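You operate a simulated robot arm through the tools that you are given. There is no shell and no other tool. Be economical: measure what you need, move in short steps, check, and stop when the job is done.

You are at the controls of a simulated two-armed robot. One attempt, no reset.

JOB
Hold the white jug on the long table steady with one hand, lift the zero cell out of it with the other and set it down on the long table. Set down upright: zero cell.

It is judged by the outcome, as a careful person would: the job done as asked, and still so three seconds after it is handed in. It fails if anything else is knocked over, pushed out of place, dropped, spilled or broken.

ROBOT AND FRAMES
Two 7-joint arms with two-finger parallel grippers on one trunk, on a base that drives. Base frame: it is fixed to the floor where the robot stands at the start and does not move with it; the origin is under the middle of the robot, x ahead of it, y to its left, z up; the surface under the hand at the start is at about z = 0.86. Units: m, degrees, N and s.
The left shoulder is at the start at [0.05, 0.168, 1.132], the right one opposite. With the tool pointing down near the work surface each hand reaches from about 0.22 to 0.66 m from the robot's upright axis, wherever it stands, measured 20 degrees to its own side. Places, roughly: long table [0.7, -0.6, 0.9]. Payload 1.57 kg a hand.
The tool frame of a hand sits at the grasp point between the pads (the TCP): z along the fingers, y along the line on which they close. The tips reach 0.03 m beyond it. The gripper opens to 0.08 m. The fingers are 0.017 m wide and 0.012 m thick; the gripper's body (0.04 by 0.082 m) begins 0.08 m behind the TCP.
Orientation is told as [roll, pitch, yaw] about the base's x, y, z axes, in that order, counted from this pose: with the fingers straight down and closing along the base's y, the tool's x points along the base's -x, its y along +y and its z along -z.

CONTROLS
- The arms move only by the tool nudge_tool. It takes "left_targets", "right_targets" or both (then of equal length, played together; a hand with none holds still); each is a list of rows, each a list of 7 numbers: the shift along the tool's x, y, z in units of 40 mm (1.0 is 40 mm), then the turn, a rotation vector about the tool's x, y, z in units of 4 degrees (1.0 is 4 degrees), then the finger opening in m, from 0 to 0.08. In form: [[tx, ty, tz, wx, wy, wz, jaw], ...]. A call has 1 to 12 rows; each row shifts and turns the commanded pose from where the row before left it, along the tool's axes as they then stand. A call with a number of a shift or a turn outside -1 to 1 is refused whole. Each row takes 0.2 s and may step no farther than 0.05 m and 8.6 degrees from the row before; otherwise, or with a gripper value out of range, the whole call is refused. A pose out of reach is approached as far as the arm can. The call stops where the force on the tool passes 40 N (or 10 N more than at its start, if that is more) or the arm is blocked; 0.2 s more then pass. Each finger travels about 0.045 m/s and halts on what it meets, pressing with about 27 N; the grip force reading is that of the motor and also rises with nothing between the fingers. The clock runs only during rows and for 0.2 s after the last one: add rows that do not move to give the fingers time. It gives the time, the measured TCP pose, the force on the tool (base axes), the opening and the grip force at its end, in the units of the frame above (readings bear some noise), with the torque about the TCP (base axes, N m) and any sound that the robot's microphone picked up, and new pictures: "views" is both (left out), scene, wrist or none (wrist: the cameras of the hands that moved).
- Cameras (640 x 400 px; columns grow to the right, rows downward): "scene" is now at [0.1193, 0.0353, 1.3426]; the picture's right is [0.41, -0.91, 0.00], its down [-0.54, -0.24, -0.81] and it looks along [0.74, 0.33, -0.59] (base axes); focal length 230 px, centre (320, 200). "left" rides on the left gripper at [0.072, 0.007, -0.122] in its tool frame; the picture's right is [-0.09, 1.00, 0.00], its down [-0.84, -0.08, -0.54] and it looks along [-0.54, -0.05, 0.84] (tool axes); focal length 238 px, centre (320, 200). "right" rides on the right gripper at [0.072, -0.007, -0.122] in its tool frame; the picture's right is [0.09, 1.00, 0.00], its down [-0.84, 0.08, -0.54] and it looks along [-0.54, 0.05, 0.84] (tool axes); focal length 238 px, centre (320, 200). There is no depth. A picture from a camera that has moved, and an enlarged one, comes with that camera's place and axes in the base frame and with its lens.
- slide_trunk(by): slides the trunk up (or, below 0, down) by that many m; the arms and the scene camera ride with it, the base frame stays. It gives what a move gives, with no picture.
- drive_base(legs): drives the robot by 1 to 6 legs, each [ahead, left, turn to the left] in m, m and degrees, along the robot's own axes; the way and the turn of a leg run together, so that a leg with both is an arc; at most 1.5 m and 180 degrees a leg. The arms and the cameras ride along, it lands a little off, and it stops where it bumps. It gives what a move gives, and a new picture of the scene camera.
- pan_tilt(pan, tilt): turns the head with the scene camera to pan (to the left, within 80 degrees either way) and tilt (down, from -29 to 69), counted from straight ahead of the robot. It gives what a move gives, and a new picture of the scene camera.
- enlarge(camera, box): a new picture of the part [left, top, right, bottom] of that camera's present view, enlarged. No time passes.
- job_done(): hands the job in; it is judged then, once.

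Go step by step. Nothing tells you exact positions but the pictures and the camera data: compare them with the known pose of the tool, close in by small moves and look again before you grip or let go. The budget is 120 turns and 260 pictures, counting those below and the enlarged ones. Unless the task says otherwise, let go and move clear before handing in, and close with one line.

The tools are called after "Request:" by a JSON object that holds its "method" and its "body". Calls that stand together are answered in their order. nudge_tool: Moves the arms, as the interface text tells. Its arguments: {"type":"object","properties":{"left_targets":{"type":"array","items":{"type":"array","items":{"type":"number"}}},"right_targets":{"type":"array","items":{"type":"array","items":{"type":"number"}}},"views":{"type":"string","enum":["both","scene","wrist","none"]}},"required":[]} The other tools are called the same way: slide_trunk (by) slides the trunk up or down; drive_base (legs) drives the base; pan_tilt (pan, tilt) turns the head that bears the scene camera; enlarge (camera, box) takes an enlarged picture of a part of a camera's view; job_done () hands the job in.

At the start:

```text
time: 0.0
left_eef_pos: [0.4488, 0.2462, 1.158]
left_tcp_rot: [0.0, 0.0, 0.0]
left_wrist_force: [0.1, -1.0, -0.4]
left_wrist_torque: [-0.03, -0.02, -0.03]
left_gripper_width: 0.0803
left_finger_force: 0.0
right_eef_pos: [0.3946, -0.1154, 1.1171]
right_tcp_rot: [0.0, 0.0, 0.0]
right_wrist_force: [-0.6, -0.2, -0.4]
right_wrist_torque: [0.02, 0.02, -0.01]
right_gripper_width: 0.0802
right_finger_force: 0.1
trunk travel left (down, up): [-0.3, 0.143]
robot x, y, heading: [0.0033, 0.0041, -0.3]
head pan, tilt: [24.1, 36.0]
```

scene: 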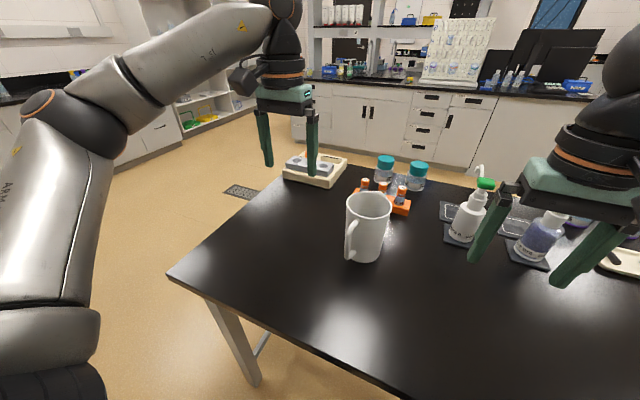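
right: 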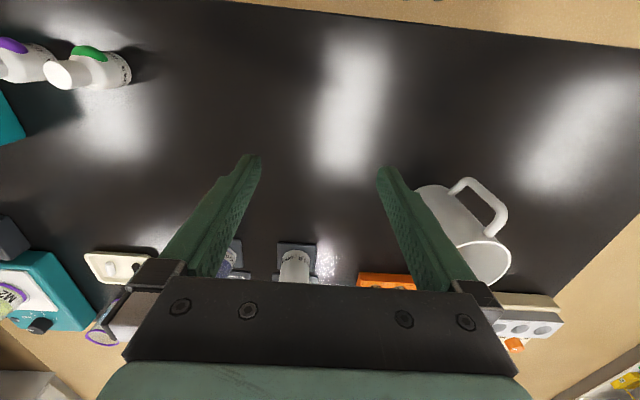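
left: 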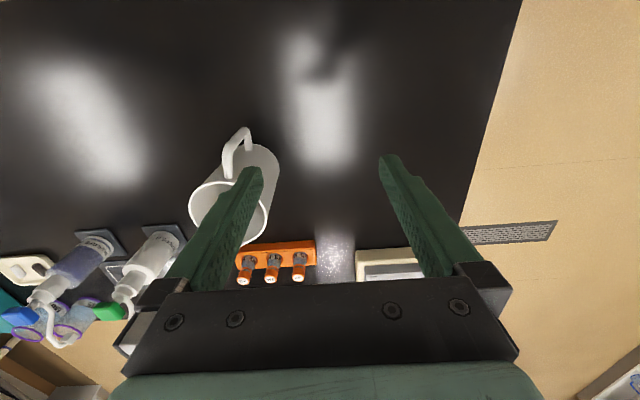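

I see a white mug with a handle on the table, roughly ahead of the robot and between the hands; the zero cell should be inside it. I'll enlarge the views to look in.

Request:
{"method": "enlarge", "body": {"camera": "scene", "box": [280, 140, 480, 280]}}

Request:
{"method": "enlarge", "body": {"camera": "left", "box": [160, 110, 320, 290]}}

Request:
{"method": "enlarge", "body": {"camera": "right", "box": [380, 150, 580, 350]}}

```text
2.86 times, centred on (380, 210) of scene
camera zoom: at [0.1193, 0.0353, 1.3426], right [0.41, -0.91, 0.0], down [-0.54, -0.24, -0.81], along [0.74, 0.33, -0.59], focal length 658 px, centre (149, 171)
```

zoom: 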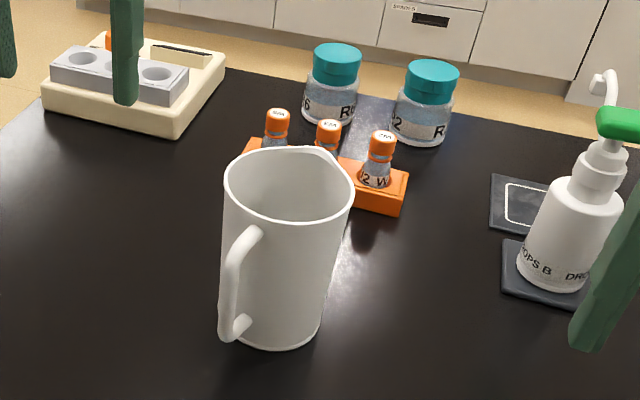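

```text
2.22 times, centred on (240, 200) of left
camera zoom: at [0.3784, 0.2511, 1.2795], right [0.09, 1.0, 0.0], down [0.84, -0.08, 0.54], along [0.54, -0.05, -0.84], focal length 530 px, centre (498, 200)
```

zoom: 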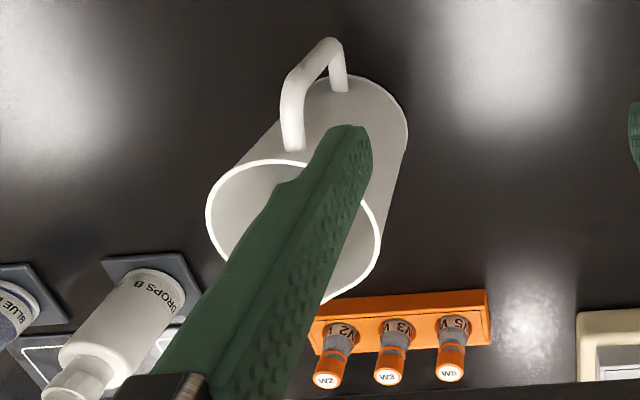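

```text
2.00 times, centred on (480, 250) of right
camera zoom: at [0.3221, -0.122, 1.239], right [-0.09, 1.0, 0.0], down [0.84, 0.08, 0.54], along [0.54, 0.05, -0.84], focal length 477 px, centre (0, 100)
```

zoom: 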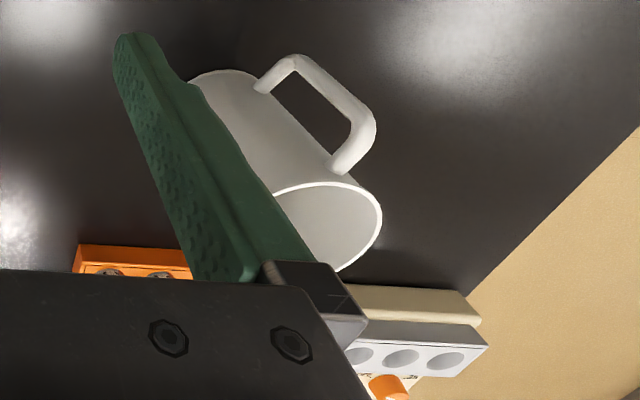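

The mug is about 0.10 m wide and 0.155 m tall, with its centre near (0.556, 0.10). The cell inside is hidden from here, so I'll bring the left wrist camera over the mug and tilt it to look in.

Request:
{"method": "nudge_tool", "body": {"left_targets": [[-0.44, -0.94, -0.25, 0, 0, 0, 0.08], [-0.44, -0.94, -0.25, 0, 0, 0, 0.08], [-0.44, -0.94, -0.25, 0, 0, 0, 0.08], [-0.44, -0.94, -0.25, 0, 0, 0, 0.08], [0, 0, 0, 0, 1, 0, 0.08], [0, 0, 0, 0, 1, 0, 0.08], [0, 0, 0, 0, 1, 0, 0.08], [0, 0, 0, 0, 1, 0, 0.08], [0, 0, 0, 0, 1, 0, 0.08], [0, 0, 0, 0, 1, 0, 0.08]]}}

```text
time: 2.2
left_eef_pos: [0.467, 0.103, 1.1483]
left_tcp_rot: [-0.2, 23.9, 0.1]
left_wrist_force: [0.0, 0.6, -1.3]
left_wrist_torque: [-0.01, 0.02, -0.03]
left_gripper_width: 0.0801
left_finger_force: 0.0
left hand out of reach, approached as far as the arm can: row 5, 6, 7, 8, 9, 10
right_eef_pos: [0.3943, -0.115, 1.1181]
right_tcp_rot: [0.0, 0.0, 0.0]
right_wrist_force: [0.5, 0.3, -0.4]
right_wrist_torque: [0.0, -0.01, 0.01]
right_gripper_width: 0.0799
right_finger_force: 0.2
trunk travel left (down, up): [-0.3, 0.143]
robot x, y, heading: [-0.0008, -0.0022, 0.0]
head pan, tilt: [24.1, 36.0]
camera scene: at [0.1193, 0.0354, 1.3426], right [0.41, -0.91, 0.0], down [-0.54, -0.24, -0.81], along [0.74, 0.33, -0.59], focal length 230 px, centre (320, 200)
camera left: at [0.4516, 0.1092, 1.2874], right [0.08, 1.0, -0.04], down [0.98, -0.07, 0.16], along [0.15, -0.05, -0.99], focal length 238 px, centre (320, 200)
```

scene: 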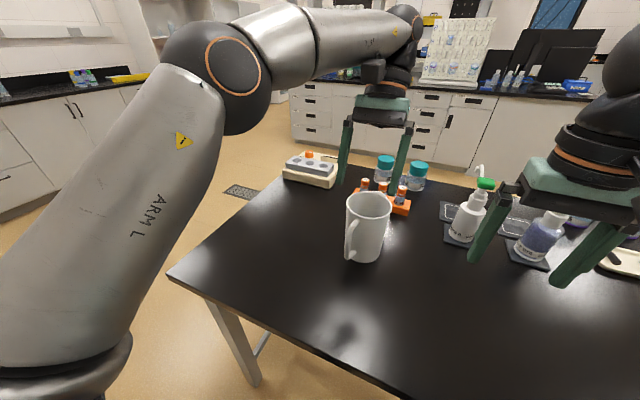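
left: 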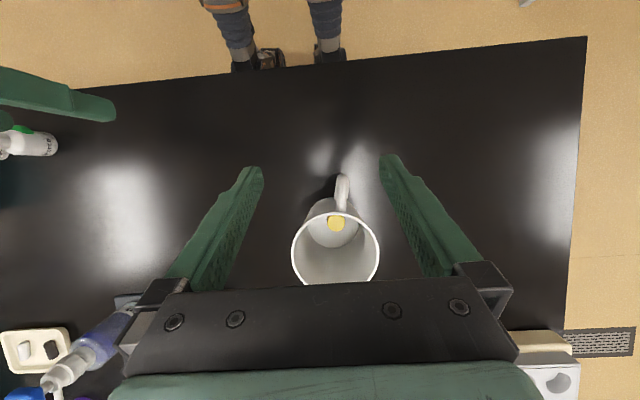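

The mug interior is now visible and there is a yellow-topped object inside. I'll enlarge it.

Request:
{"method": "enlarge", "body": {"camera": "left", "box": [285, 165, 385, 290]}}

```text
3.20 times, centred on (335, 228) of left
camera zoom: at [0.4516, 0.1092, 1.2874], right [0.08, 1.0, -0.04], down [0.98, -0.07, 0.16], along [0.15, -0.05, -0.99], focal length 763 px, centre (272, 112)
```

zoom: 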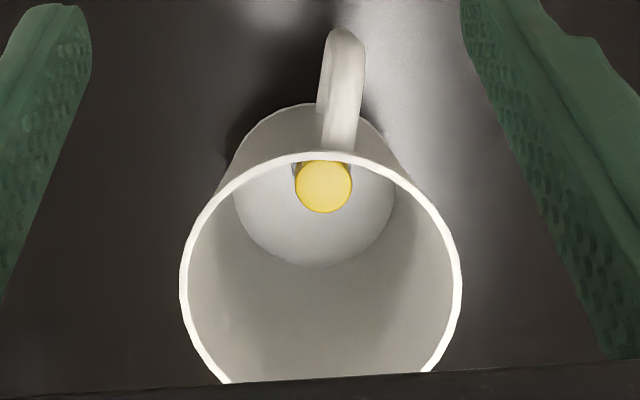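

The mug stands at about (0.557, 0.107) with its rim at z≈1.02. The cell has a yellow cap about 28 mm wide, near (0.545, 0.113) with its top at z≈0.92, and the handle points toward the robot. The left hand will pinch the handle and the right hand will lift the cell, so first I'll move the base left to centre the mug.

Request:
{"method": "drive_base", "body": {"legs": [[0, 0.1, 0]]}}

```text
time: 3.7
left_eef_pos: [0.4676, 0.1994, 1.1474]
left_tcp_rot: [-0.1, 23.9, 0.0]
left_wrist_force: [0.0, 0.7, 0.9]
left_wrist_torque: [0.0, 0.01, 0.02]
left_gripper_width: 0.0799
left_finger_force: 0.0
right_eef_pos: [0.3938, -0.0175, 1.1169]
right_tcp_rot: [0.0, 0.0, -0.1]
right_wrist_force: [-0.1, 0.4, 0.8]
right_wrist_torque: [0.0, 0.02, 0.01]
right_gripper_width: 0.0799
right_finger_force: 0.1
trunk travel left (down, up): [-0.3, 0.143]
robot x, y, heading: [0.0012, 0.0971, -0.1]
head pan, tilt: [24.1, 36.0]
camera scene: at [0.1194, 0.1326, 1.3426], right [0.41, -0.91, 0.0], down [-0.54, -0.24, -0.81], along [0.74, 0.33, -0.59], focal length 230 px, centre (320, 200)
```

scene: 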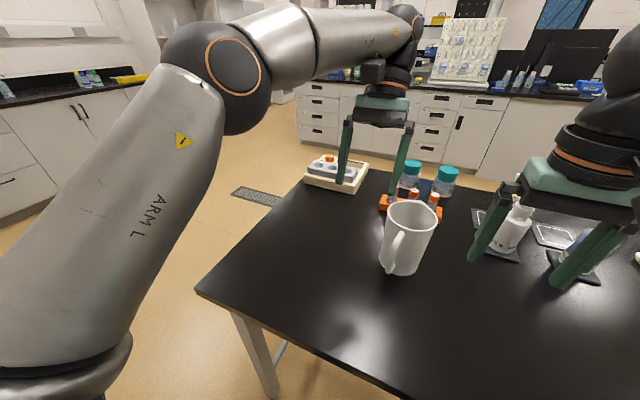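

The mug is now centred in front of the robot. I'll aim the head at it and tilt the left hand back so its fingers point forward and down.

Request:
{"method": "pan_tilt", "body": {"pan": 0, "tilt": 45}}

Request:
{"method": "nudge_tool", "body": {"left_targets": [[0, 0, 0, 0, -1, 0, 0.08], [0, 0, 0, 0, -1, 0, 0.08], [0, 0, 0, 0, -1, 0, 0.08], [0, 0, 0, 0, -1, 0, 0.08], [0, 0, 0, 0, -1, 0, 0.08], [0, 0, 0, 0, -1, 0, 0.08], [0.8, 0, 0, 0, -1, 0, 0.08], [0.8, 0, 0, 0, -1, 0, 0.08], [0.8, 0, 0, 0, -1, 0, 0.08], [0, 0, 0, 0, -1, 0, 0.08]], "views": "scene"}}

```text
time: 4.6
left_eef_pos: [0.467, 0.1995, 1.1471]
left_tcp_rot: [-0.1, 23.9, 0.1]
left_wrist_force: [0.3, 0.7, -0.2]
left_wrist_torque: [-0.03, -0.01, -0.02]
left_gripper_width: 0.08
left_finger_force: 0.0
right_eef_pos: [0.3944, -0.019, 1.1185]
right_tcp_rot: [0.0, 0.0, 0.0]
right_wrist_force: [1.4, -0.2, -0.5]
right_wrist_torque: [-0.03, 0.01, -0.01]
right_gripper_width: 0.0802
right_finger_force: 0.1
trunk travel left (down, up): [-0.3, 0.143]
robot x, y, heading: [-0.0008, 0.0989, -0.2]
head pan, tilt: [0.0, 45.0]
camera scene: at [0.1208, 0.0965, 1.3294], right [0.0, -1.0, 0.0], down [-0.71, 0.0, -0.71], along [0.71, 0.0, -0.71], focal length 230 px, centre (320, 200)
```

scene: 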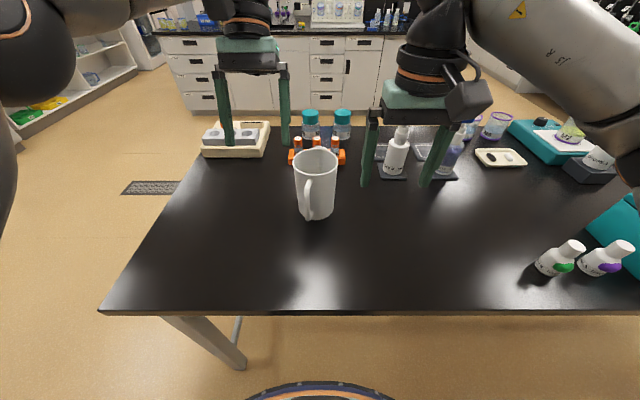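

```text
time: 6.8
left_eef_pos: [0.3707, 0.1988, 1.1416]
left_tcp_rot: [-0.1, -16.3, 0.1]
left_wrist_force: [-0.8, 0.1, 0.2]
left_wrist_torque: [0.0, 0.0, -0.03]
left_gripper_width: 0.0799
left_finger_force: 0.1
right_eef_pos: [0.3949, -0.0196, 1.1185]
right_tcp_rot: [-0.1, 0.1, -0.2]
right_wrist_force: [0.5, -0.1, 0.2]
right_wrist_torque: [0.01, 0.0, 0.0]
right_gripper_width: 0.08
right_finger_force: 0.0
trunk travel left (down, up): [-0.3, 0.143]
robot x, y, heading: [0.0058, 0.0972, -0.0]
head pan, tilt: [0.0, 45.0]
camera scene: at [0.1208, 0.0965, 1.3294], right [0.0, -1.0, 0.0], down [-0.71, 0.0, -0.71], along [0.71, 0.0, -0.71], focal length 230 px, centre (320, 200)
```

scene: 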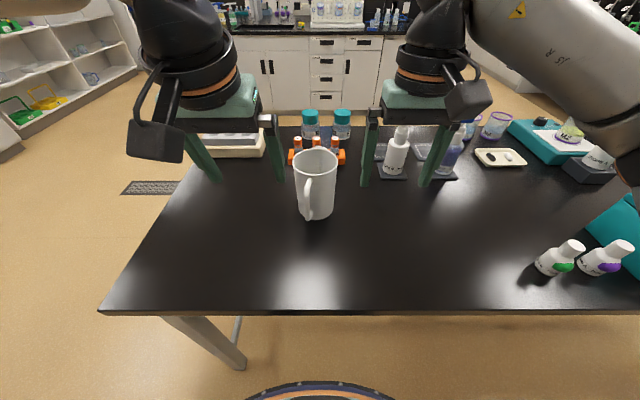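

I'll finish the left hand's orientation, with yaw −12° and pitch about −44°, and zoom on the handle.

Request:
{"method": "nudge_tool", "body": {"left_targets": [[0, 0, 0, 0.28, 0, 0.96, 0.08], [0, 0, 0, 0.28, 0, 0.96, 0.08], [0, 0, 0, 0.28, 0, 0.96, 0.08], [0, 0, 0, 0, -1, 0, 0.08], [0, 0, 0, 0, -1, 0, 0.08], [0, 0, 0, 0, -1, 0, 0.08], [0, 0, 0, 0, -1, 0, 0.08], [0, 0, 0, 0, -1, 0, 0.08], [0, 0, 0, 0, -1, 0, 0.08], [0, 0, 0, 0, -1, 0, 0.08]], "views": "wrist"}}

Request:
{"method": "enlarge", "body": {"camera": "scene", "box": [265, 140, 365, 230]}}

```text
time: 9.0
left_eef_pos: [0.3722, 0.199, 1.1395]
left_tcp_rot: [-0.2, -44.2, -11.8]
left_wrist_force: [-0.1, -0.4, 0.1]
left_wrist_torque: [-0.03, -0.01, -0.01]
left_gripper_width: 0.0801
left_finger_force: 0.0
right_eef_pos: [0.3942, -0.0191, 1.1182]
right_tcp_rot: [-0.1, 0.0, -0.1]
right_wrist_force: [-0.7, 0.3, -0.1]
right_wrist_torque: [0.0, 0.01, 0.03]
right_gripper_width: 0.0798
right_finger_force: 0.1
trunk travel left (down, up): [-0.3, 0.143]
robot x, y, heading: [-0.0001, 0.0981, -0.3]
head pan, tilt: [0.0, 45.0]
camera left: at [0.2411, 0.2337, 1.1773], right [0.27, 0.96, 0.06], down [0.2, -0.12, 0.97], along [0.94, -0.25, -0.23], focal length 238 px, centre (320, 200)
```

left: 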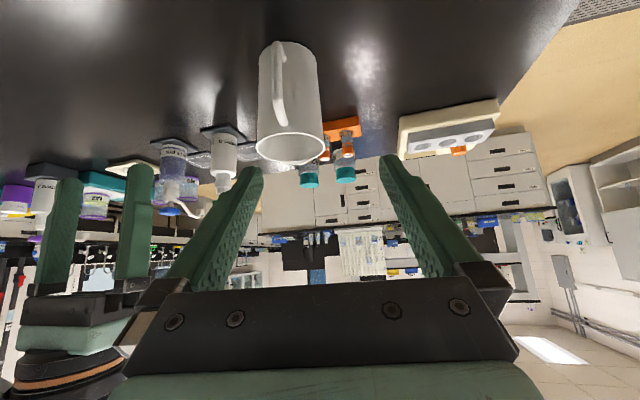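

```text
4.44 times, centred on (315, 185) of scene
camera zoom: at [0.1208, 0.0965, 1.3294], right [0.0, -1.0, 0.0], down [-0.71, 0.0, -0.71], along [0.71, 0.0, -0.71], focal length 1023 px, centre (342, 267)
```

zoom: 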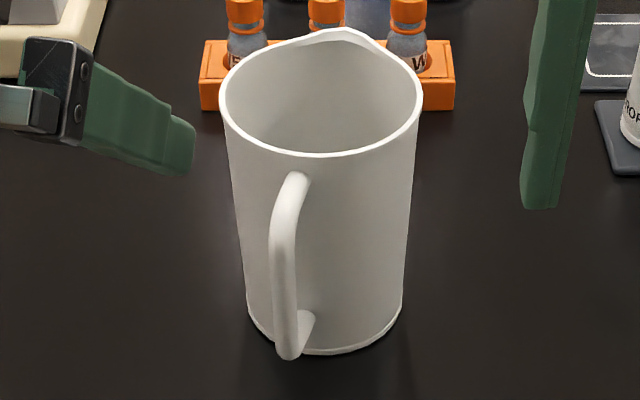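

The handle bar sits near (0.48, 0.126, 0.96), roughly vertical and about 11 mm thick. I'll bring the left hand to a standoff about 7 cm behind it.

Request:
{"method": "nudge_tool", "body": {"left_targets": [[0.256, -0.309, 0.82, 0, 0, 0, 0.08], [0.256, -0.309, 0.82, 0, 0, 0, 0.08], [0.256, -0.309, 0.82, 0, 0, 0, 0.08], [0.256, -0.309, 0.82, 0, 0, 0, 0.08], [0, 0, 0, 0, 0, 0, 0.06]]}}

```text
time: 10.2
left_eef_pos: [0.4228, 0.1362, 1.0183]
left_tcp_rot: [-0.2, -44.1, -11.8]
left_wrist_force: [-0.1, -0.4, 0.4]
left_wrist_torque: [0.04, -0.04, -0.01]
left_gripper_width: 0.0599
left_finger_force: 0.1
right_eef_pos: [0.3943, -0.0185, 1.1183]
right_tcp_rot: [0.0, 0.0, -0.1]
right_wrist_force: [0.7, 0.4, -0.7]
right_wrist_torque: [0.04, 0.02, 0.05]
right_gripper_width: 0.0801
right_finger_force: 0.1
trunk travel left (down, up): [-0.3, 0.143]
robot x, y, heading: [-0.0024, 0.0991, -0.3]
head pan, tilt: [0.0, 45.0]
camera scene: at [0.1207, 0.0965, 1.3294], right [0.0, -1.0, 0.0], down [-0.71, 0.0, -0.71], along [0.71, 0.0, -0.71], focal length 230 px, centre (320, 200)
camera left: at [0.2925, 0.1704, 1.0555], right [0.27, 0.96, 0.06], down [0.2, -0.12, 0.97], along [0.94, -0.25, -0.23], focal length 238 px, centre (320, 200)
```

scene: 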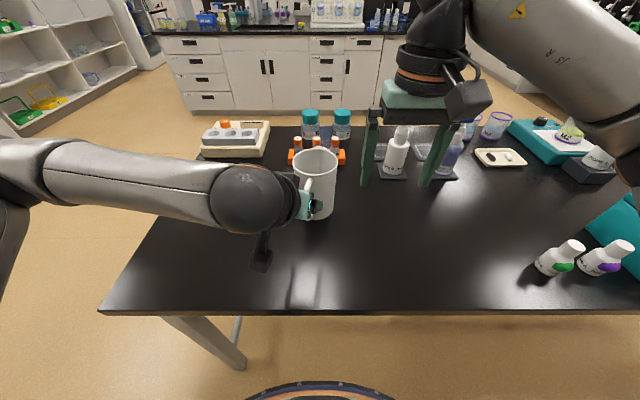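
left: 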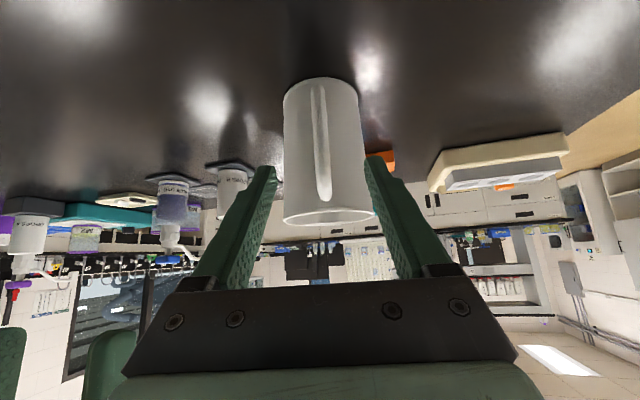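

The bar lies right in the fingers' midplane. I'll advance 5 cm, then check.

Request:
{"method": "nudge_tool", "body": {"left_targets": [[0, 0, 0.6, 0, 0, 0, 0.05], [0, 0, 0.6, 0, 0, 0, 0.05], [0, 0, 0, 0, 0, 0, 0.05]], "views": "wrist"}}

Request:
{"method": "enlarge", "body": {"camera": "left", "box": [220, 30, 420, 290]}}

Request:
{"method": "enlarge", "body": {"camera": "scene", "box": [265, 140, 365, 230]}}

```text
time: 11.0
left_eef_pos: [0.4557, 0.1303, 0.9835]
left_tcp_rot: [-0.1, -44.2, -11.9]
left_wrist_force: [0.1, 1.2, -0.3]
left_wrist_torque: [0.0, 0.01, 0.02]
left_gripper_width: 0.05
left_finger_force: 0.1
right_eef_pos: [0.3938, -0.0197, 1.1167]
right_tcp_rot: [-0.1, 0.1, -0.2]
right_wrist_force: [0.4, 0.3, 0.2]
right_wrist_torque: [-0.02, 0.0, 0.0]
right_gripper_width: 0.0801
right_finger_force: 0.1
trunk travel left (down, up): [-0.3, 0.143]
robot x, y, heading: [-0.0004, 0.0958, -0.2]
head pan, tilt: [0.0, 45.0]
camera left: at [0.3244, 0.1645, 1.0203], right [0.27, 0.96, 0.06], down [0.2, -0.12, 0.97], along [0.94, -0.25, -0.23], focal length 238 px, centre (320, 200)
```

left: 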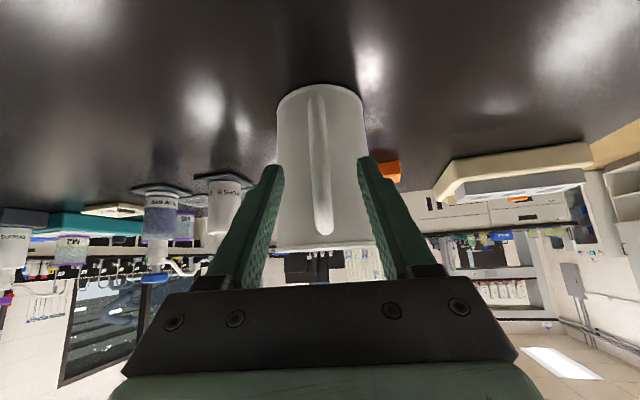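

```text
1.54 times, centred on (320, 160) of left
camera zoom: at [0.3244, 0.1645, 1.0203], right [0.27, 0.96, 0.06], down [0.2, -0.12, 0.97], along [0.94, -0.25, -0.23], focal length 367 px, centre (320, 262)
```

zoom: 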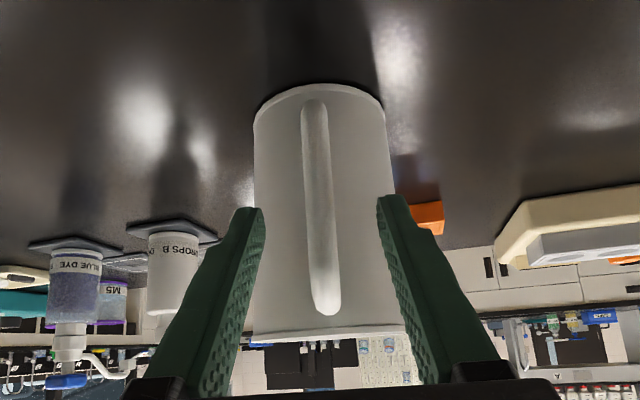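

```text
4.44 times, centred on (315, 185) of scene
camera zoom: at [0.1207, 0.0964, 1.3294], right [0.0, -1.0, 0.0], down [-0.71, 0.0, -0.71], along [0.71, 0.0, -0.71], focal length 1023 px, centre (342, 267)
```

zoom: 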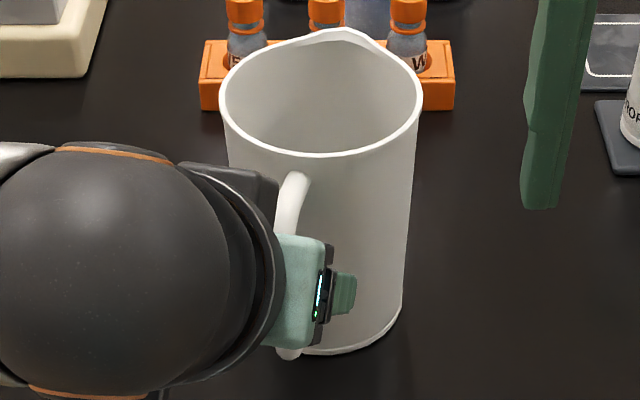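

Alignment holds. I'll advance another 16 mm and look.

Request:
{"method": "nudge_tool", "body": {"left_targets": [[0, 0, 0.2, 0, 0, 0, 0.05], [0, 0, 0.2, 0, 0, 0, 0.05], [0, 0, 0, 0, 0, 0, 0.05]], "views": "wrist"}}

Request:
{"method": "enlarge", "body": {"camera": "left", "box": [220, 60, 420, 290]}}

Request:
{"method": "enlarge", "body": {"camera": "scene", "box": [265, 140, 365, 230]}}

Request:
{"method": "enlarge", "body": {"camera": "right", "box": [380, 150, 640, 350]}}

```text
time: 11.8
left_eef_pos: [0.4665, 0.1278, 0.973]
left_tcp_rot: [-0.3, -44.2, -11.9]
left_wrist_force: [0.3, 0.0, 0.0]
left_wrist_torque: [0.04, 0.0, -0.03]
left_gripper_width: 0.0498
left_finger_force: 0.1
right_eef_pos: [0.3948, -0.0183, 1.1177]
right_tcp_rot: [-0.1, 0.1, -0.1]
right_wrist_force: [0.4, 0.5, 0.7]
right_wrist_torque: [0.0, 0.01, 0.01]
right_gripper_width: 0.0801
right_finger_force: 0.0
trunk travel left (down, up): [-0.3, 0.143]
robot x, y, heading: [-0.0004, 0.0968, -0.2]
head pan, tilt: [0.0, 45.0]
camera left: at [0.3345, 0.1623, 1.0093], right [0.27, 0.96, 0.06], down [0.2, -0.12, 0.97], along [0.94, -0.25, -0.23], focal length 238 px, centre (320, 200)
```

left: 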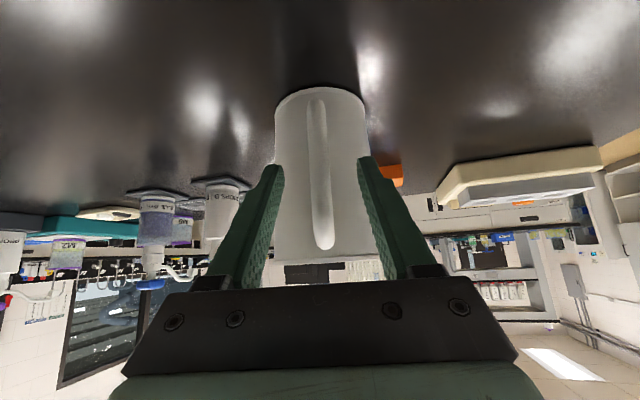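

```text
1.74 times, centred on (320, 175) of left
camera zoom: at [0.3345, 0.1623, 1.0093], right [0.27, 0.96, 0.06], down [0.2, -0.12, 0.97], along [0.94, -0.25, -0.23], focal length 414 px, centre (320, 244)
```

zoom: 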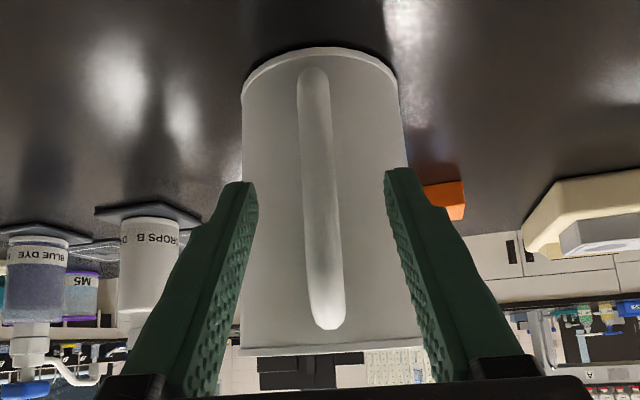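

```text
4.44 times, centred on (315, 185) of scene
camera zoom: at [0.1208, 0.0964, 1.3294], right [0.0, -1.0, 0.0], down [-0.71, 0.0, -0.71], along [0.71, 0.0, -0.71], focal length 1023 px, centre (342, 267)
```

zoom: 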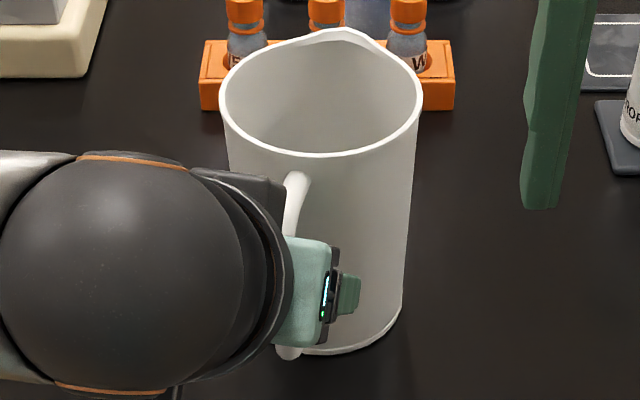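

```text
2.00 times, centred on (510, 250) of right
camera zoom: at [0.3221, -0.0253, 1.239], right [-0.09, 1.0, 0.0], down [0.84, 0.08, 0.54], along [0.54, 0.05, -0.84], focal length 477 px, centre (-60, 100)
```

zoom: 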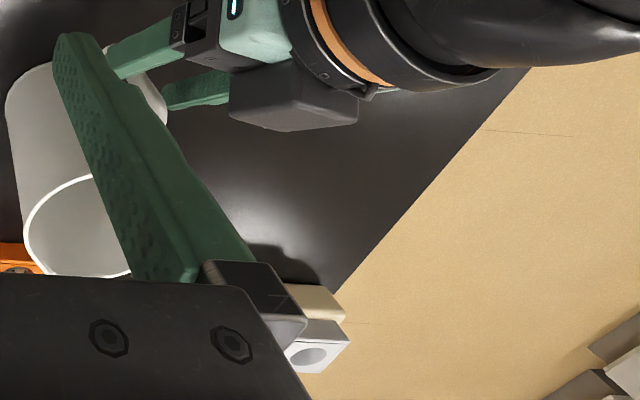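

The fingers straddle the handle, but the right hand blocks part of the view. I'll raise the right hand toward the mug to get a clear look from above.

Request:
{"method": "nudge_tool", "body": {"right_targets": [[-0.22, 0.58, -0.67, 0, 0, 0, 0.08], [-0.22, 0.58, -0.67, 0, 0, 0, 0.08], [-0.22, 0.58, -0.67, 0, 0, 0, 0.08], [0, 0, 0, 0, 0, 0, 0.08]], "views": "wrist"}}

Request:
{"method": "enlarge", "body": {"camera": "right", "box": [260, 80, 460, 280]}}

```text
time: 12.8
left_eef_pos: [0.4653, 0.1283, 0.9731]
left_tcp_rot: [-0.1, -44.2, -12.0]
left_wrist_force: [-0.1, -0.3, -0.5]
left_wrist_torque: [-0.02, -0.01, 0.01]
left_gripper_width: 0.0497
left_finger_force: 0.1
right_eef_pos: [0.4254, 0.0511, 1.1993]
right_tcp_rot: [0.0, 0.1, -0.2]
right_wrist_force: [0.2, -0.3, 0.3]
right_wrist_torque: [0.0, 0.0, 0.0]
right_gripper_width: 0.0801
right_finger_force: 0.1
trunk travel left (down, up): [-0.3, 0.143]
robot x, y, heading: [0.0005, 0.0974, 0.0]
head pan, tilt: [0.0, 45.0]
camera right: at [0.3521, 0.043, 1.3198], right [-0.09, 1.0, 0.0], down [0.84, 0.08, 0.54], along [0.54, 0.05, -0.84], focal length 238 px, centre (320, 200)
```

right: 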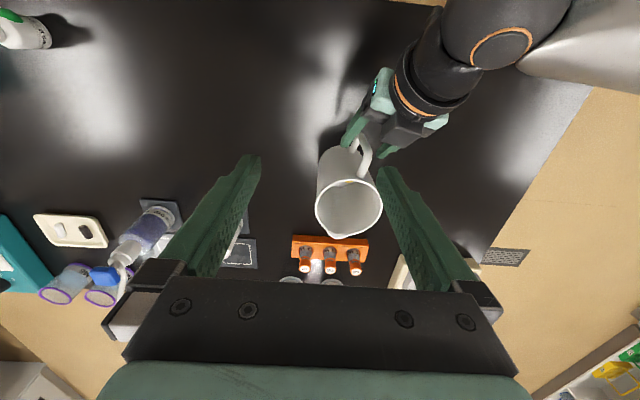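

```text
2.00 times, centred on (360, 180) of right
camera zoom: at [0.3521, 0.043, 1.3198], right [-0.09, 1.0, 0.0], down [0.84, 0.08, 0.54], along [0.54, 0.05, -0.84], focal length 477 px, centre (240, 240)
```

zoom: 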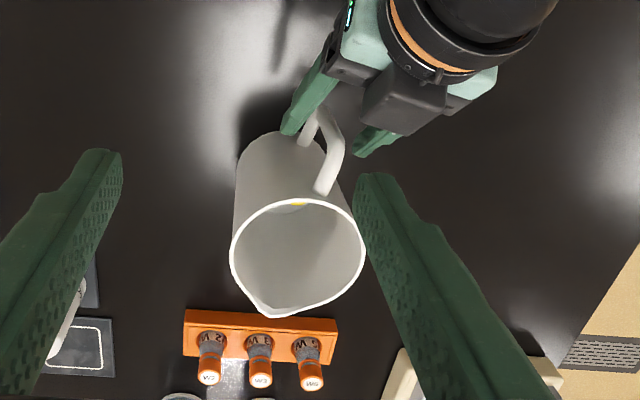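

The fingers straddle the handle cleanly. I'll advance 5 mm and close the left fingers gently in stages.

Request:
{"method": "nudge_tool", "body": {"left_targets": [[0, 0, 0.125, 0, 0, 0, 0.05], [0, 0, 0, 0, 0, 0, 0.035], [0, 0, 0, 0, 0, 0, 0.025]], "views": "wrist"}}

Request:
{"method": "enlarge", "body": {"camera": "left", "box": [220, 60, 420, 290]}}

Request:
{"method": "enlarge", "body": {"camera": "right", "box": [310, 100, 410, 200]}}

```text
time: 13.6
left_eef_pos: [0.4694, 0.1269, 0.9682]
left_tcp_rot: [-0.3, -44.1, -11.8]
left_wrist_force: [0.0, -0.7, -0.3]
left_wrist_torque: [-0.01, 0.01, -0.02]
left_gripper_width: 0.0251
left_finger_force: 0.1
right_eef_pos: [0.4235, 0.051, 1.1979]
right_tcp_rot: [0.0, 0.0, -0.1]
right_wrist_force: [0.6, 0.4, -0.1]
right_wrist_torque: [0.02, 0.0, -0.02]
right_gripper_width: 0.0801
right_finger_force: 0.0
trunk travel left (down, up): [-0.3, 0.143]
robot x, y, heading: [0.0018, 0.0985, -0.2]
head pan, tilt: [0.0, 45.0]
camera left: at [0.338, 0.1617, 1.0057], right [0.27, 0.96, 0.06], down [0.2, -0.12, 0.97], along [0.94, -0.25, -0.23], focal length 238 px, centre (320, 200)
```

left: 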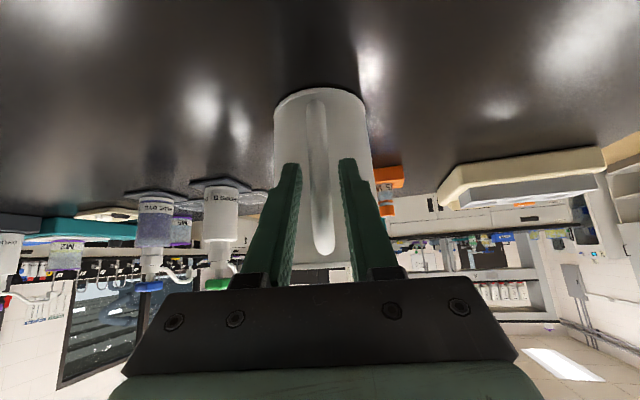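

```text
1.74 times, centred on (320, 175) of left
camera zoom: at [0.338, 0.1617, 1.0057], right [0.27, 0.96, 0.06], down [0.2, -0.12, 0.97], along [0.94, -0.25, -0.23], focal length 414 px, centre (320, 244)
```

zoom: 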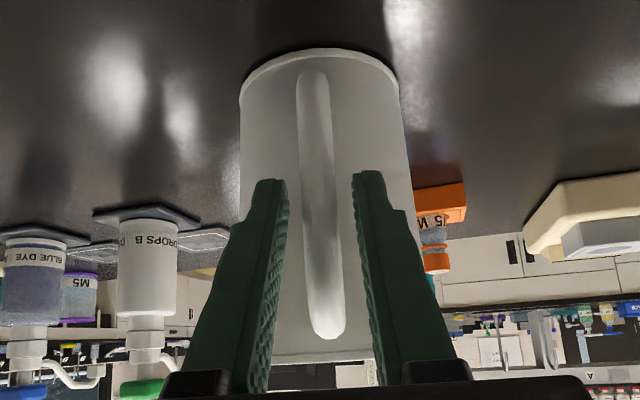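

```text
4.00 times, centred on (360, 150) of right
camera zoom: at [0.3519, 0.0432, 1.3197], right [-0.09, 1.0, 0.0], down [0.84, 0.08, 0.54], along [0.54, 0.05, -0.84], focal length 953 px, centre (160, 400)
```

zoom: 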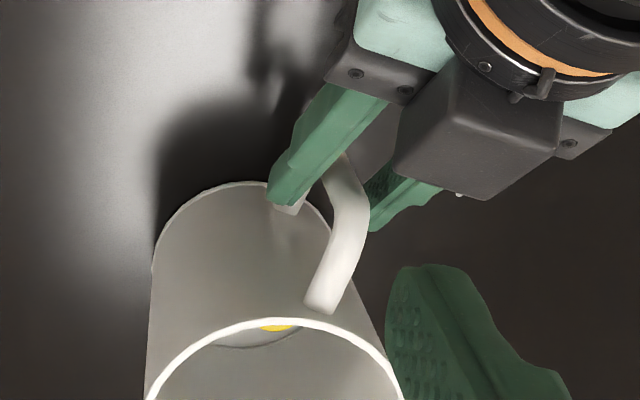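

The bar is centred between the pads. I'll close the left hand on it.

Request:
{"method": "nudge_tool", "body": {"left_targets": [[0, 0, 0, 0, 0, 0, 0.018], [0, 0, 0, 0, 0, 0, 0.014], [0, 0, 0, 0, 0, 0, 0.008], [0, 0, 0, 0, 0, 0, 0.0], [0, 0, 0, 0, 0, 0, 0.0]], "views": "both"}}

Request:
{"method": "enlarge", "body": {"camera": "right", "box": [310, 130, 410, 230]}}

```text
time: 14.8
left_eef_pos: [0.4695, 0.1265, 0.9696]
left_tcp_rot: [-0.2, -44.0, -11.7]
left_wrist_force: [0.0, -0.6, 0.3]
left_wrist_torque: [0.0, -0.01, -0.01]
left_gripper_width: 0.0118
left_finger_force: 27.3
right_eef_pos: [0.4243, 0.0495, 1.1981]
right_tcp_rot: [0.0, 0.0, -0.1]
right_wrist_force: [-0.1, -0.6, 0.3]
right_wrist_torque: [0.02, 0.03, -0.02]
right_gripper_width: 0.0799
right_finger_force: 0.0
trunk travel left (down, up): [-0.3, 0.143]
robot x, y, heading: [-0.0002, 0.098, -0.1]
head pan, tilt: [0.0, 45.0]
camera scene: at [0.1207, 0.0964, 1.3294], right [0.0, -1.0, 0.0], down [-0.71, 0.0, -0.71], along [0.71, 0.0, -0.71], focal length 230 px, centre (320, 200)
camera left: at [0.338, 0.1618, 1.0057], right [0.27, 0.96, 0.06], down [0.2, -0.12, 0.97], along [0.94, -0.25, -0.23], focal length 238 px, centre (320, 200)
```

scene: 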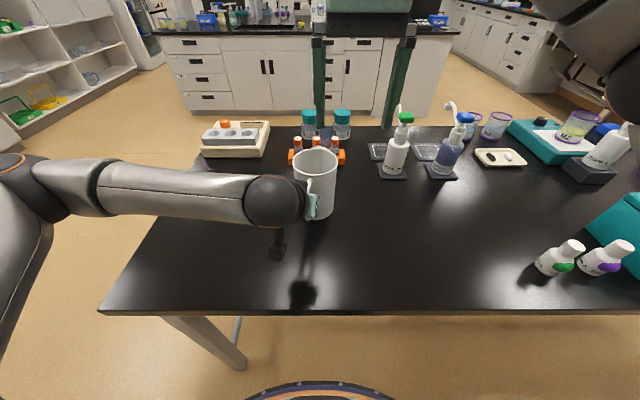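
left: 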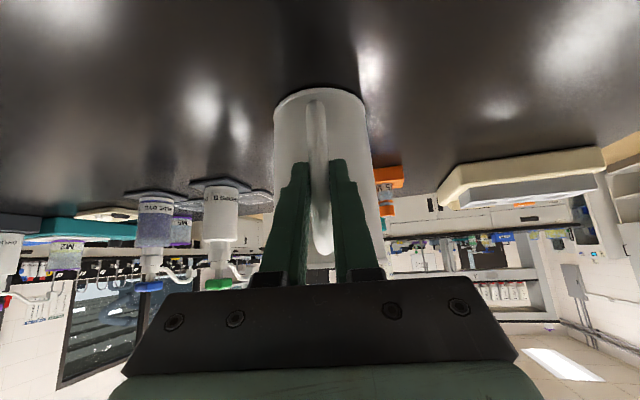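

```text
4.00 times, centred on (360, 180) of right
camera zoom: at [0.3519, 0.0431, 1.3197], right [-0.09, 1.0, 0.0], down [0.84, 0.08, 0.54], along [0.54, 0.05, -0.84], focal length 953 px, centre (160, 280)
```

zoom: 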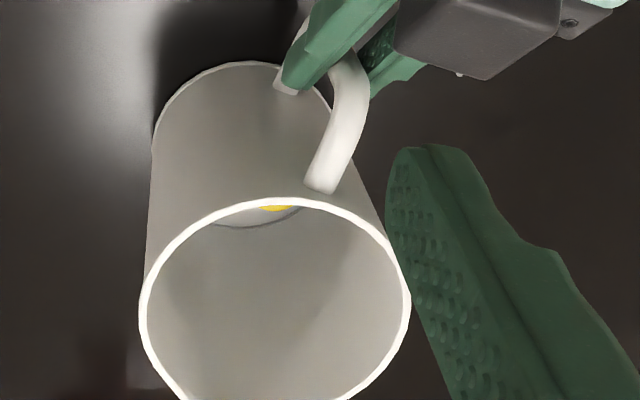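

The left hand holds the handle at 11.8 mm opening and 27 N, and the mug hasn't shifted. Next I'll bring the right hand above the mug to look at the cell.

Request:
{"method": "nudge_tool", "body": {"right_targets": [[-0.757, 0.387, 0.55, 0, 0, 0, 0.05], [-0.757, 0.387, 0.55, 0, 0, 0, 0.05], [-0.757, 0.387, 0.55, 0, 0, 0, 0.05], [-0.757, 0.387, 0.55, 0, 0, 0, 0.05], [0, 0, 0, 0, 0, 0, 0.05]]}}

Request:
{"method": "enlarge", "body": {"camera": "right", "box": [240, 60, 400, 220]}}

```text
time: 16.0
left_eef_pos: [0.4681, 0.127, 0.9687]
left_tcp_rot: [-0.2, -43.9, -11.9]
left_wrist_force: [0.2, -0.6, 0.0]
left_wrist_torque: [0.03, -0.08, -0.06]
left_gripper_width: 0.0119
left_finger_force: 26.9
right_eef_pos: [0.5402, 0.1109, 1.1137]
right_tcp_rot: [0.1, 0.0, 0.0]
right_wrist_force: [-0.4, -0.1, -0.5]
right_wrist_torque: [0.03, 0.02, 0.01]
right_gripper_width: 0.0499
right_finger_force: 0.1
right hand out of reach, approached as far as the arm can: row 4
trunk travel left (down, up): [-0.3, 0.143]
robot x, y, heading: [0.0036, 0.1001, -0.2]
head pan, tilt: [0.0, 45.0]
camera scene: at [0.1208, 0.0961, 1.3293], right [0.0, -1.0, 0.0], down [-0.71, 0.0, -0.71], along [0.71, 0.0, -0.71], focal length 230 px, centre (320, 200)
camera right: at [0.4677, 0.1041, 1.2342], right [-0.09, 1.0, 0.0], down [0.84, 0.08, 0.54], along [0.54, 0.05, -0.84], focal length 238 px, centre (320, 200)
```

scene: 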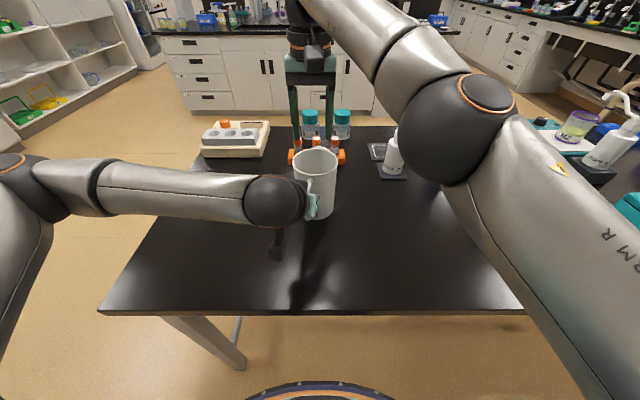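
right: 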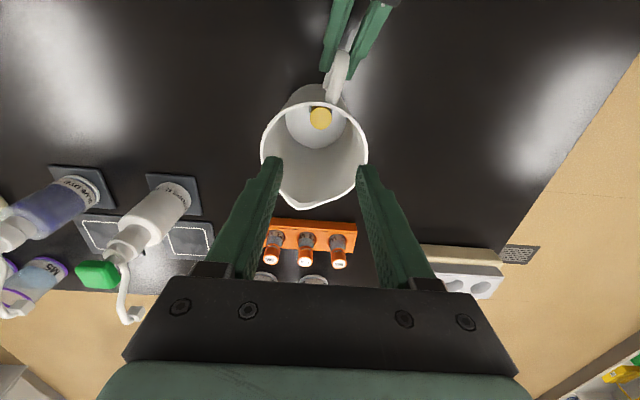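

```text
2.50 times, centred on (320, 140) of right
camera zoom: at [0.4677, 0.1041, 1.2342], right [-0.09, 1.0, 0.0], down [0.84, 0.08, 0.54], along [0.54, 0.05, -0.84], focal length 596 px, centre (320, 350)
```

zoom: 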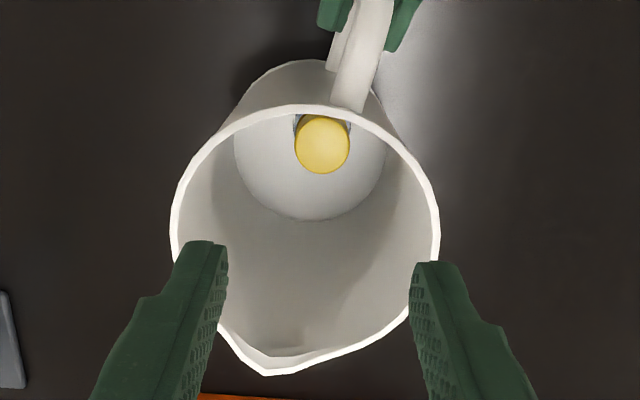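

I see the cap through the rim at about (0.543, 0.112). I'll narrow the right fingers to 40 mm, lower them to rim level and tilt about 8° so the gripper body stays over the mug's middle.

Request:
{"method": "nudge_tool", "body": {"right_targets": [[0, 0.015, 0.85, 0, 0, 0, 0.04], [-0.04, 0.015, 0.85, 0, 0, 0, 0.04], [0, 0, 0, 0, 1, 0, 0.04], [0, 0, 0, 0, 1, 0, 0.04], [0, 0, 0, 0, 0, 0, 0.04]]}}

Request:
{"method": "enlarge", "body": {"camera": "right", "box": [220, 20, 420, 220]}}

Request:
{"method": "enlarge", "body": {"camera": "scene", "box": [265, 120, 365, 220]}}

```text
time: 17.2
left_eef_pos: [0.4665, 0.1266, 0.9692]
left_tcp_rot: [-0.4, -44.0, -12.1]
left_wrist_force: [-14.5, -2.4, 3.0]
left_wrist_torque: [0.04, -0.69, -0.11]
left_gripper_width: 0.0122
left_finger_force: 26.9
right_eef_pos: [0.5355, 0.1076, 1.0428]
right_tcp_rot: [0.1, 7.7, -0.2]
right_wrist_force: [14.0, 2.1, -3.3]
right_wrist_torque: [0.04, -0.44, -0.39]
right_gripper_width: 0.0407
right_finger_force: 0.1
right hand out of reach, approached as far as the arm can: row 4
trunk travel left (down, up): [-0.3, 0.143]
robot x, y, heading: [0.0013, 0.0974, -0.2]
head pan, tilt: [0.0, 45.0]
camera scene: at [0.1208, 0.0964, 1.3293], right [0.0, -1.0, 0.0], down [-0.71, 0.0, -0.71], along [0.71, 0.0, -0.71], focal length 230 px, centre (320, 200)
camera right: at [0.4806, 0.1009, 1.1729], right [-0.09, 1.0, 0.01], down [0.9, 0.07, 0.42], along [0.42, 0.05, -0.91], focal length 238 px, centre (320, 200)
```

scene: 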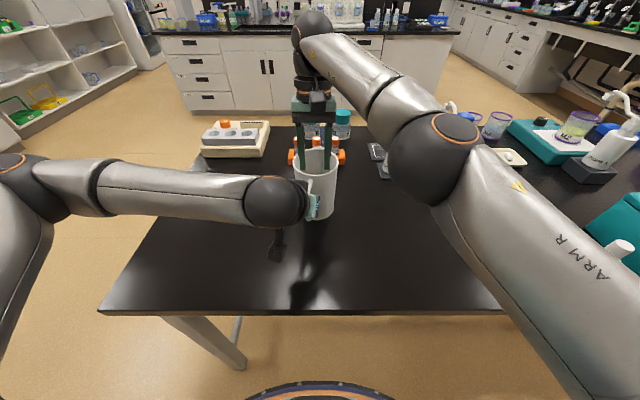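
right: 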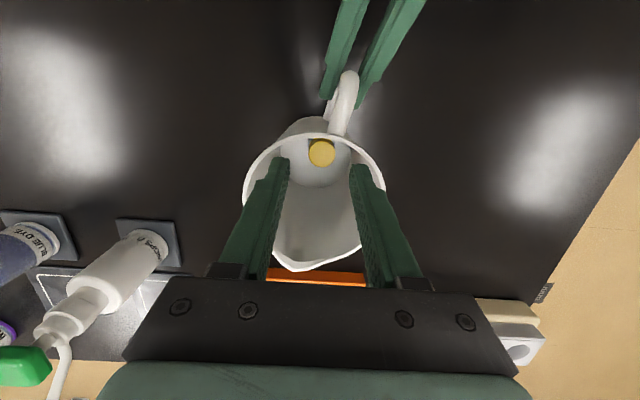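

```text
2.00 times, centred on (320, 120) of right
camera zoom: at [0.4806, 0.1009, 1.1729], right [-0.09, 1.0, 0.01], down [0.9, 0.07, 0.42], along [0.42, 0.05, -0.91], focal length 477 px, centre (320, 360)
```

zoom: 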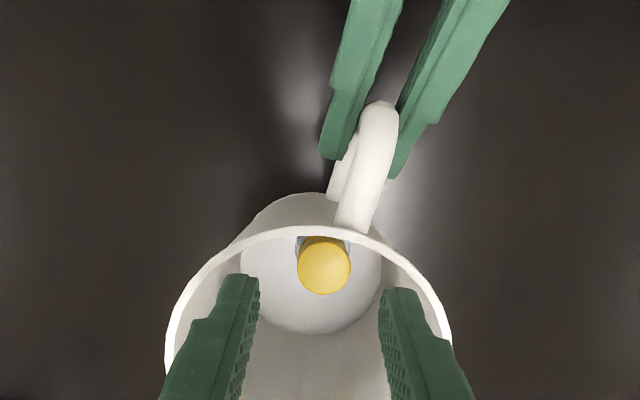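

```text
4.00 times, centred on (315, 170) of scene
camera zoom: at [0.1208, 0.0964, 1.3293], right [0.0, -1.0, 0.0], down [-0.71, 0.0, -0.71], along [0.71, 0.0, -0.71], focal length 921 px, centre (340, 320)
```

zoom: 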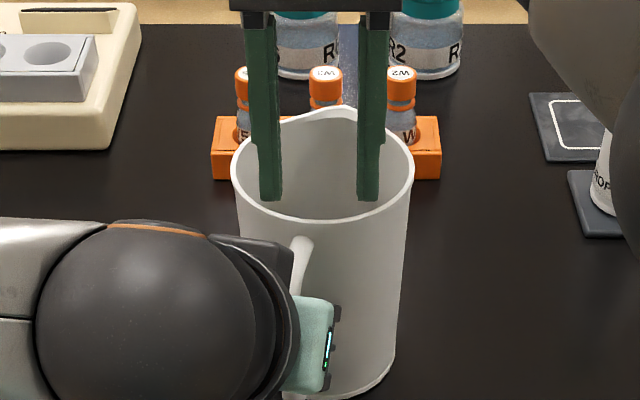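

The fingers touched the inside of the rim (14 N), because the tilt at arm's length pulled the tool back. I'll undo the tilt and back up slightly.

Request:
{"method": "nudge_tool", "body": {"right_targets": [[-0.05, 0, -0.5, 0, -1, 0, 0.038], [-0.05, 0, -0.2, 0, -1, 0, 0.036], [0, 0, 0, 0, 0, 0, 0.036]], "views": "wrist"}}

Request:
{"method": "enlarge", "body": {"camera": "right", "box": [220, 20, 420, 220]}}

```text
time: 18.0
left_eef_pos: [0.4676, 0.1269, 0.9691]
left_tcp_rot: [-0.2, -44.2, -11.9]
left_wrist_force: [-0.4, -0.2, -1.0]
left_wrist_torque: [0.01, 0.1, 0.01]
left_gripper_width: 0.0117
left_finger_force: 27.1
right_eef_pos: [0.541, 0.1089, 1.0708]
right_tcp_rot: [0.0, 0.0, -0.1]
right_wrist_force: [0.6, 0.0, 0.5]
right_wrist_torque: [-0.05, 0.04, -0.03]
right_gripper_width: 0.036
right_finger_force: 0.1
trunk travel left (down, up): [-0.3, 0.143]
robot x, y, heading: [-0.003, 0.0987, -0.1]
head pan, tilt: [0.0, 45.0]
camera right: at [0.469, 0.1015, 1.1917], right [-0.09, 1.0, 0.0], down [0.84, 0.08, 0.54], along [0.54, 0.05, -0.84], focal length 238 px, centre (320, 200)
```

right: 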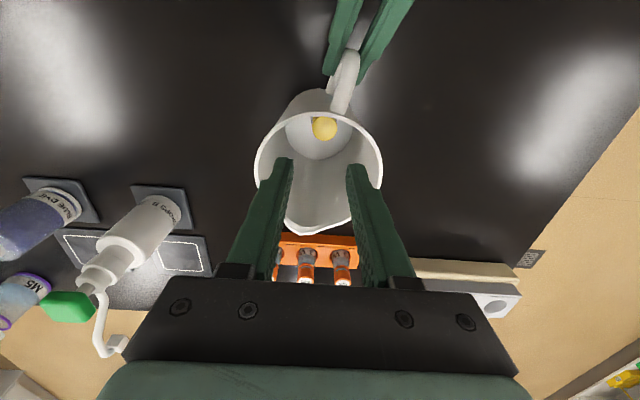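

```text
2.00 times, centred on (320, 120) of right
camera zoom: at [0.469, 0.1015, 1.1917], right [-0.09, 1.0, 0.0], down [0.84, 0.08, 0.54], along [0.54, 0.05, -0.84], focal length 477 px, centre (320, 360)
```

zoom: 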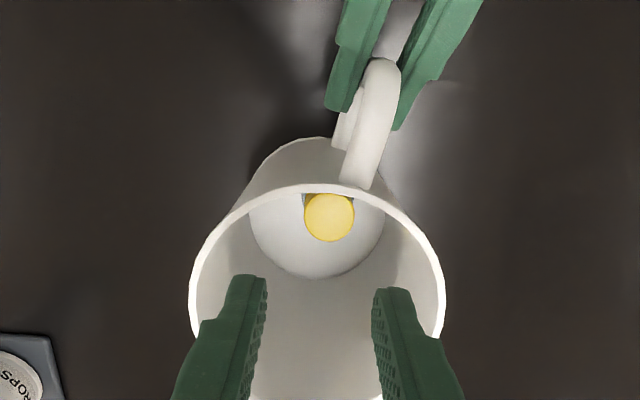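

Contact is cleared. I'll shift the right hand to (0.546, 0.113) and go straight down into the mug with no tilt.

Request:
{"method": "nudge_tool", "body": {"right_targets": [[-0.125, 0.09, 0, 0, 0, 0, 0.036], [0, 0, 0.6, 0, 0, 0, 0.036], [0, 0, 0.6, 0, 0, 0, 0.036], [0, 0, 0.6, 0, 0, 0, 0.036], [0, 0, 0, 0, 0, 0, 0.036]], "views": "both"}}

Request:
{"method": "enlarge", "body": {"camera": "right", "box": [220, 40, 420, 240]}}

Request:
{"method": "enlarge", "body": {"camera": "scene", "box": [265, 120, 365, 220]}}

```text
time: 19.2
left_eef_pos: [0.4687, 0.1269, 0.9695]
left_tcp_rot: [-0.2, -44.1, -11.9]
left_wrist_force: [-0.2, -0.7, -0.4]
left_wrist_torque: [0.05, 0.09, 0.02]
left_gripper_width: 0.0119
left_finger_force: 27.1
right_eef_pos: [0.5466, 0.112, 0.9952]
right_tcp_rot: [0.1, 0.1, -0.2]
right_wrist_force: [0.0, 0.0, -0.6]
right_wrist_torque: [0.01, -0.01, 0.0]
right_gripper_width: 0.0362
right_finger_force: 0.0
trunk travel left (down, up): [-0.3, 0.143]
robot x, y, heading: [0.0001, 0.0974, -0.0]
head pan, tilt: [0.0, 45.0]
camera scene: at [0.1208, 0.0964, 1.3294], right [0.0, -1.0, 0.0], down [-0.71, 0.0, -0.71], along [0.71, 0.0, -0.71], focal length 230 px, centre (320, 200)
camera right: at [0.4745, 0.105, 1.1175], right [-0.09, 1.0, 0.0], down [0.84, 0.08, 0.54], along [0.54, 0.05, -0.84], focal length 238 px, centre (320, 200)
```

scene: 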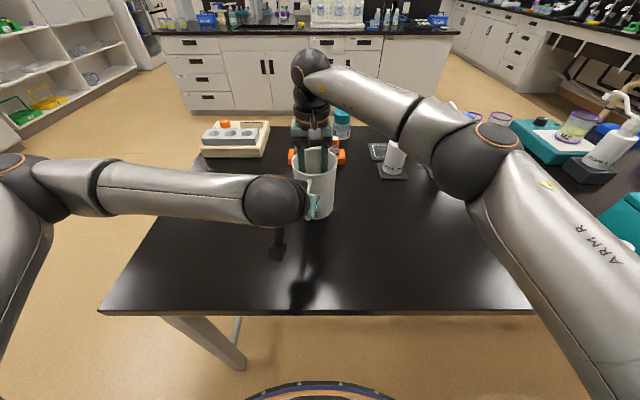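
right: 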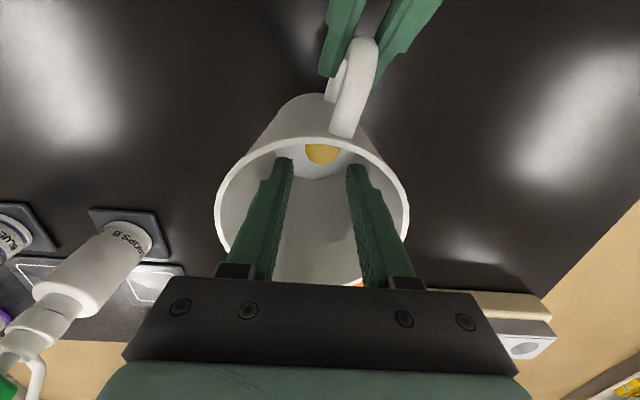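

```text
2.00 times, centred on (320, 140) of right
camera zoom: at [0.4745, 0.105, 1.1175], right [-0.09, 1.0, 0.0], down [0.84, 0.08, 0.54], along [0.54, 0.05, -0.84], focal length 477 px, centre (320, 320)
```

zoom: 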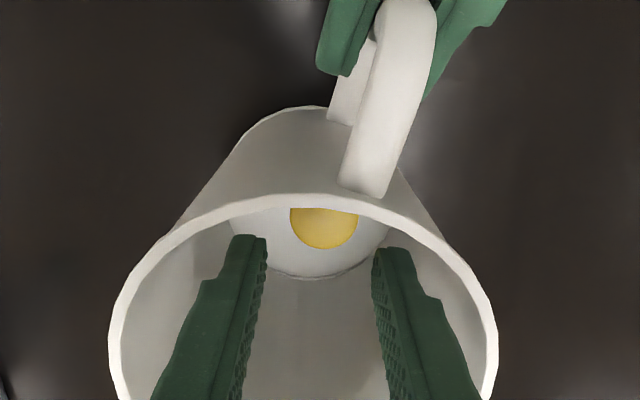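

```text
4.00 times, centred on (315, 170) of scene
camera zoom: at [0.1208, 0.0964, 1.3294], right [0.0, -1.0, 0.0], down [-0.71, 0.0, -0.71], along [0.71, 0.0, -0.71], focal length 921 px, centre (340, 320)
```

zoom: 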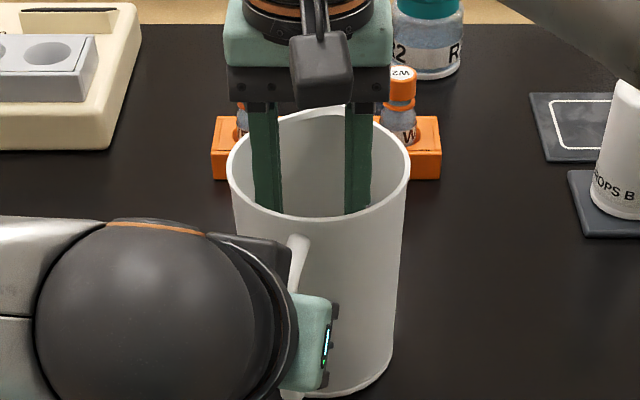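

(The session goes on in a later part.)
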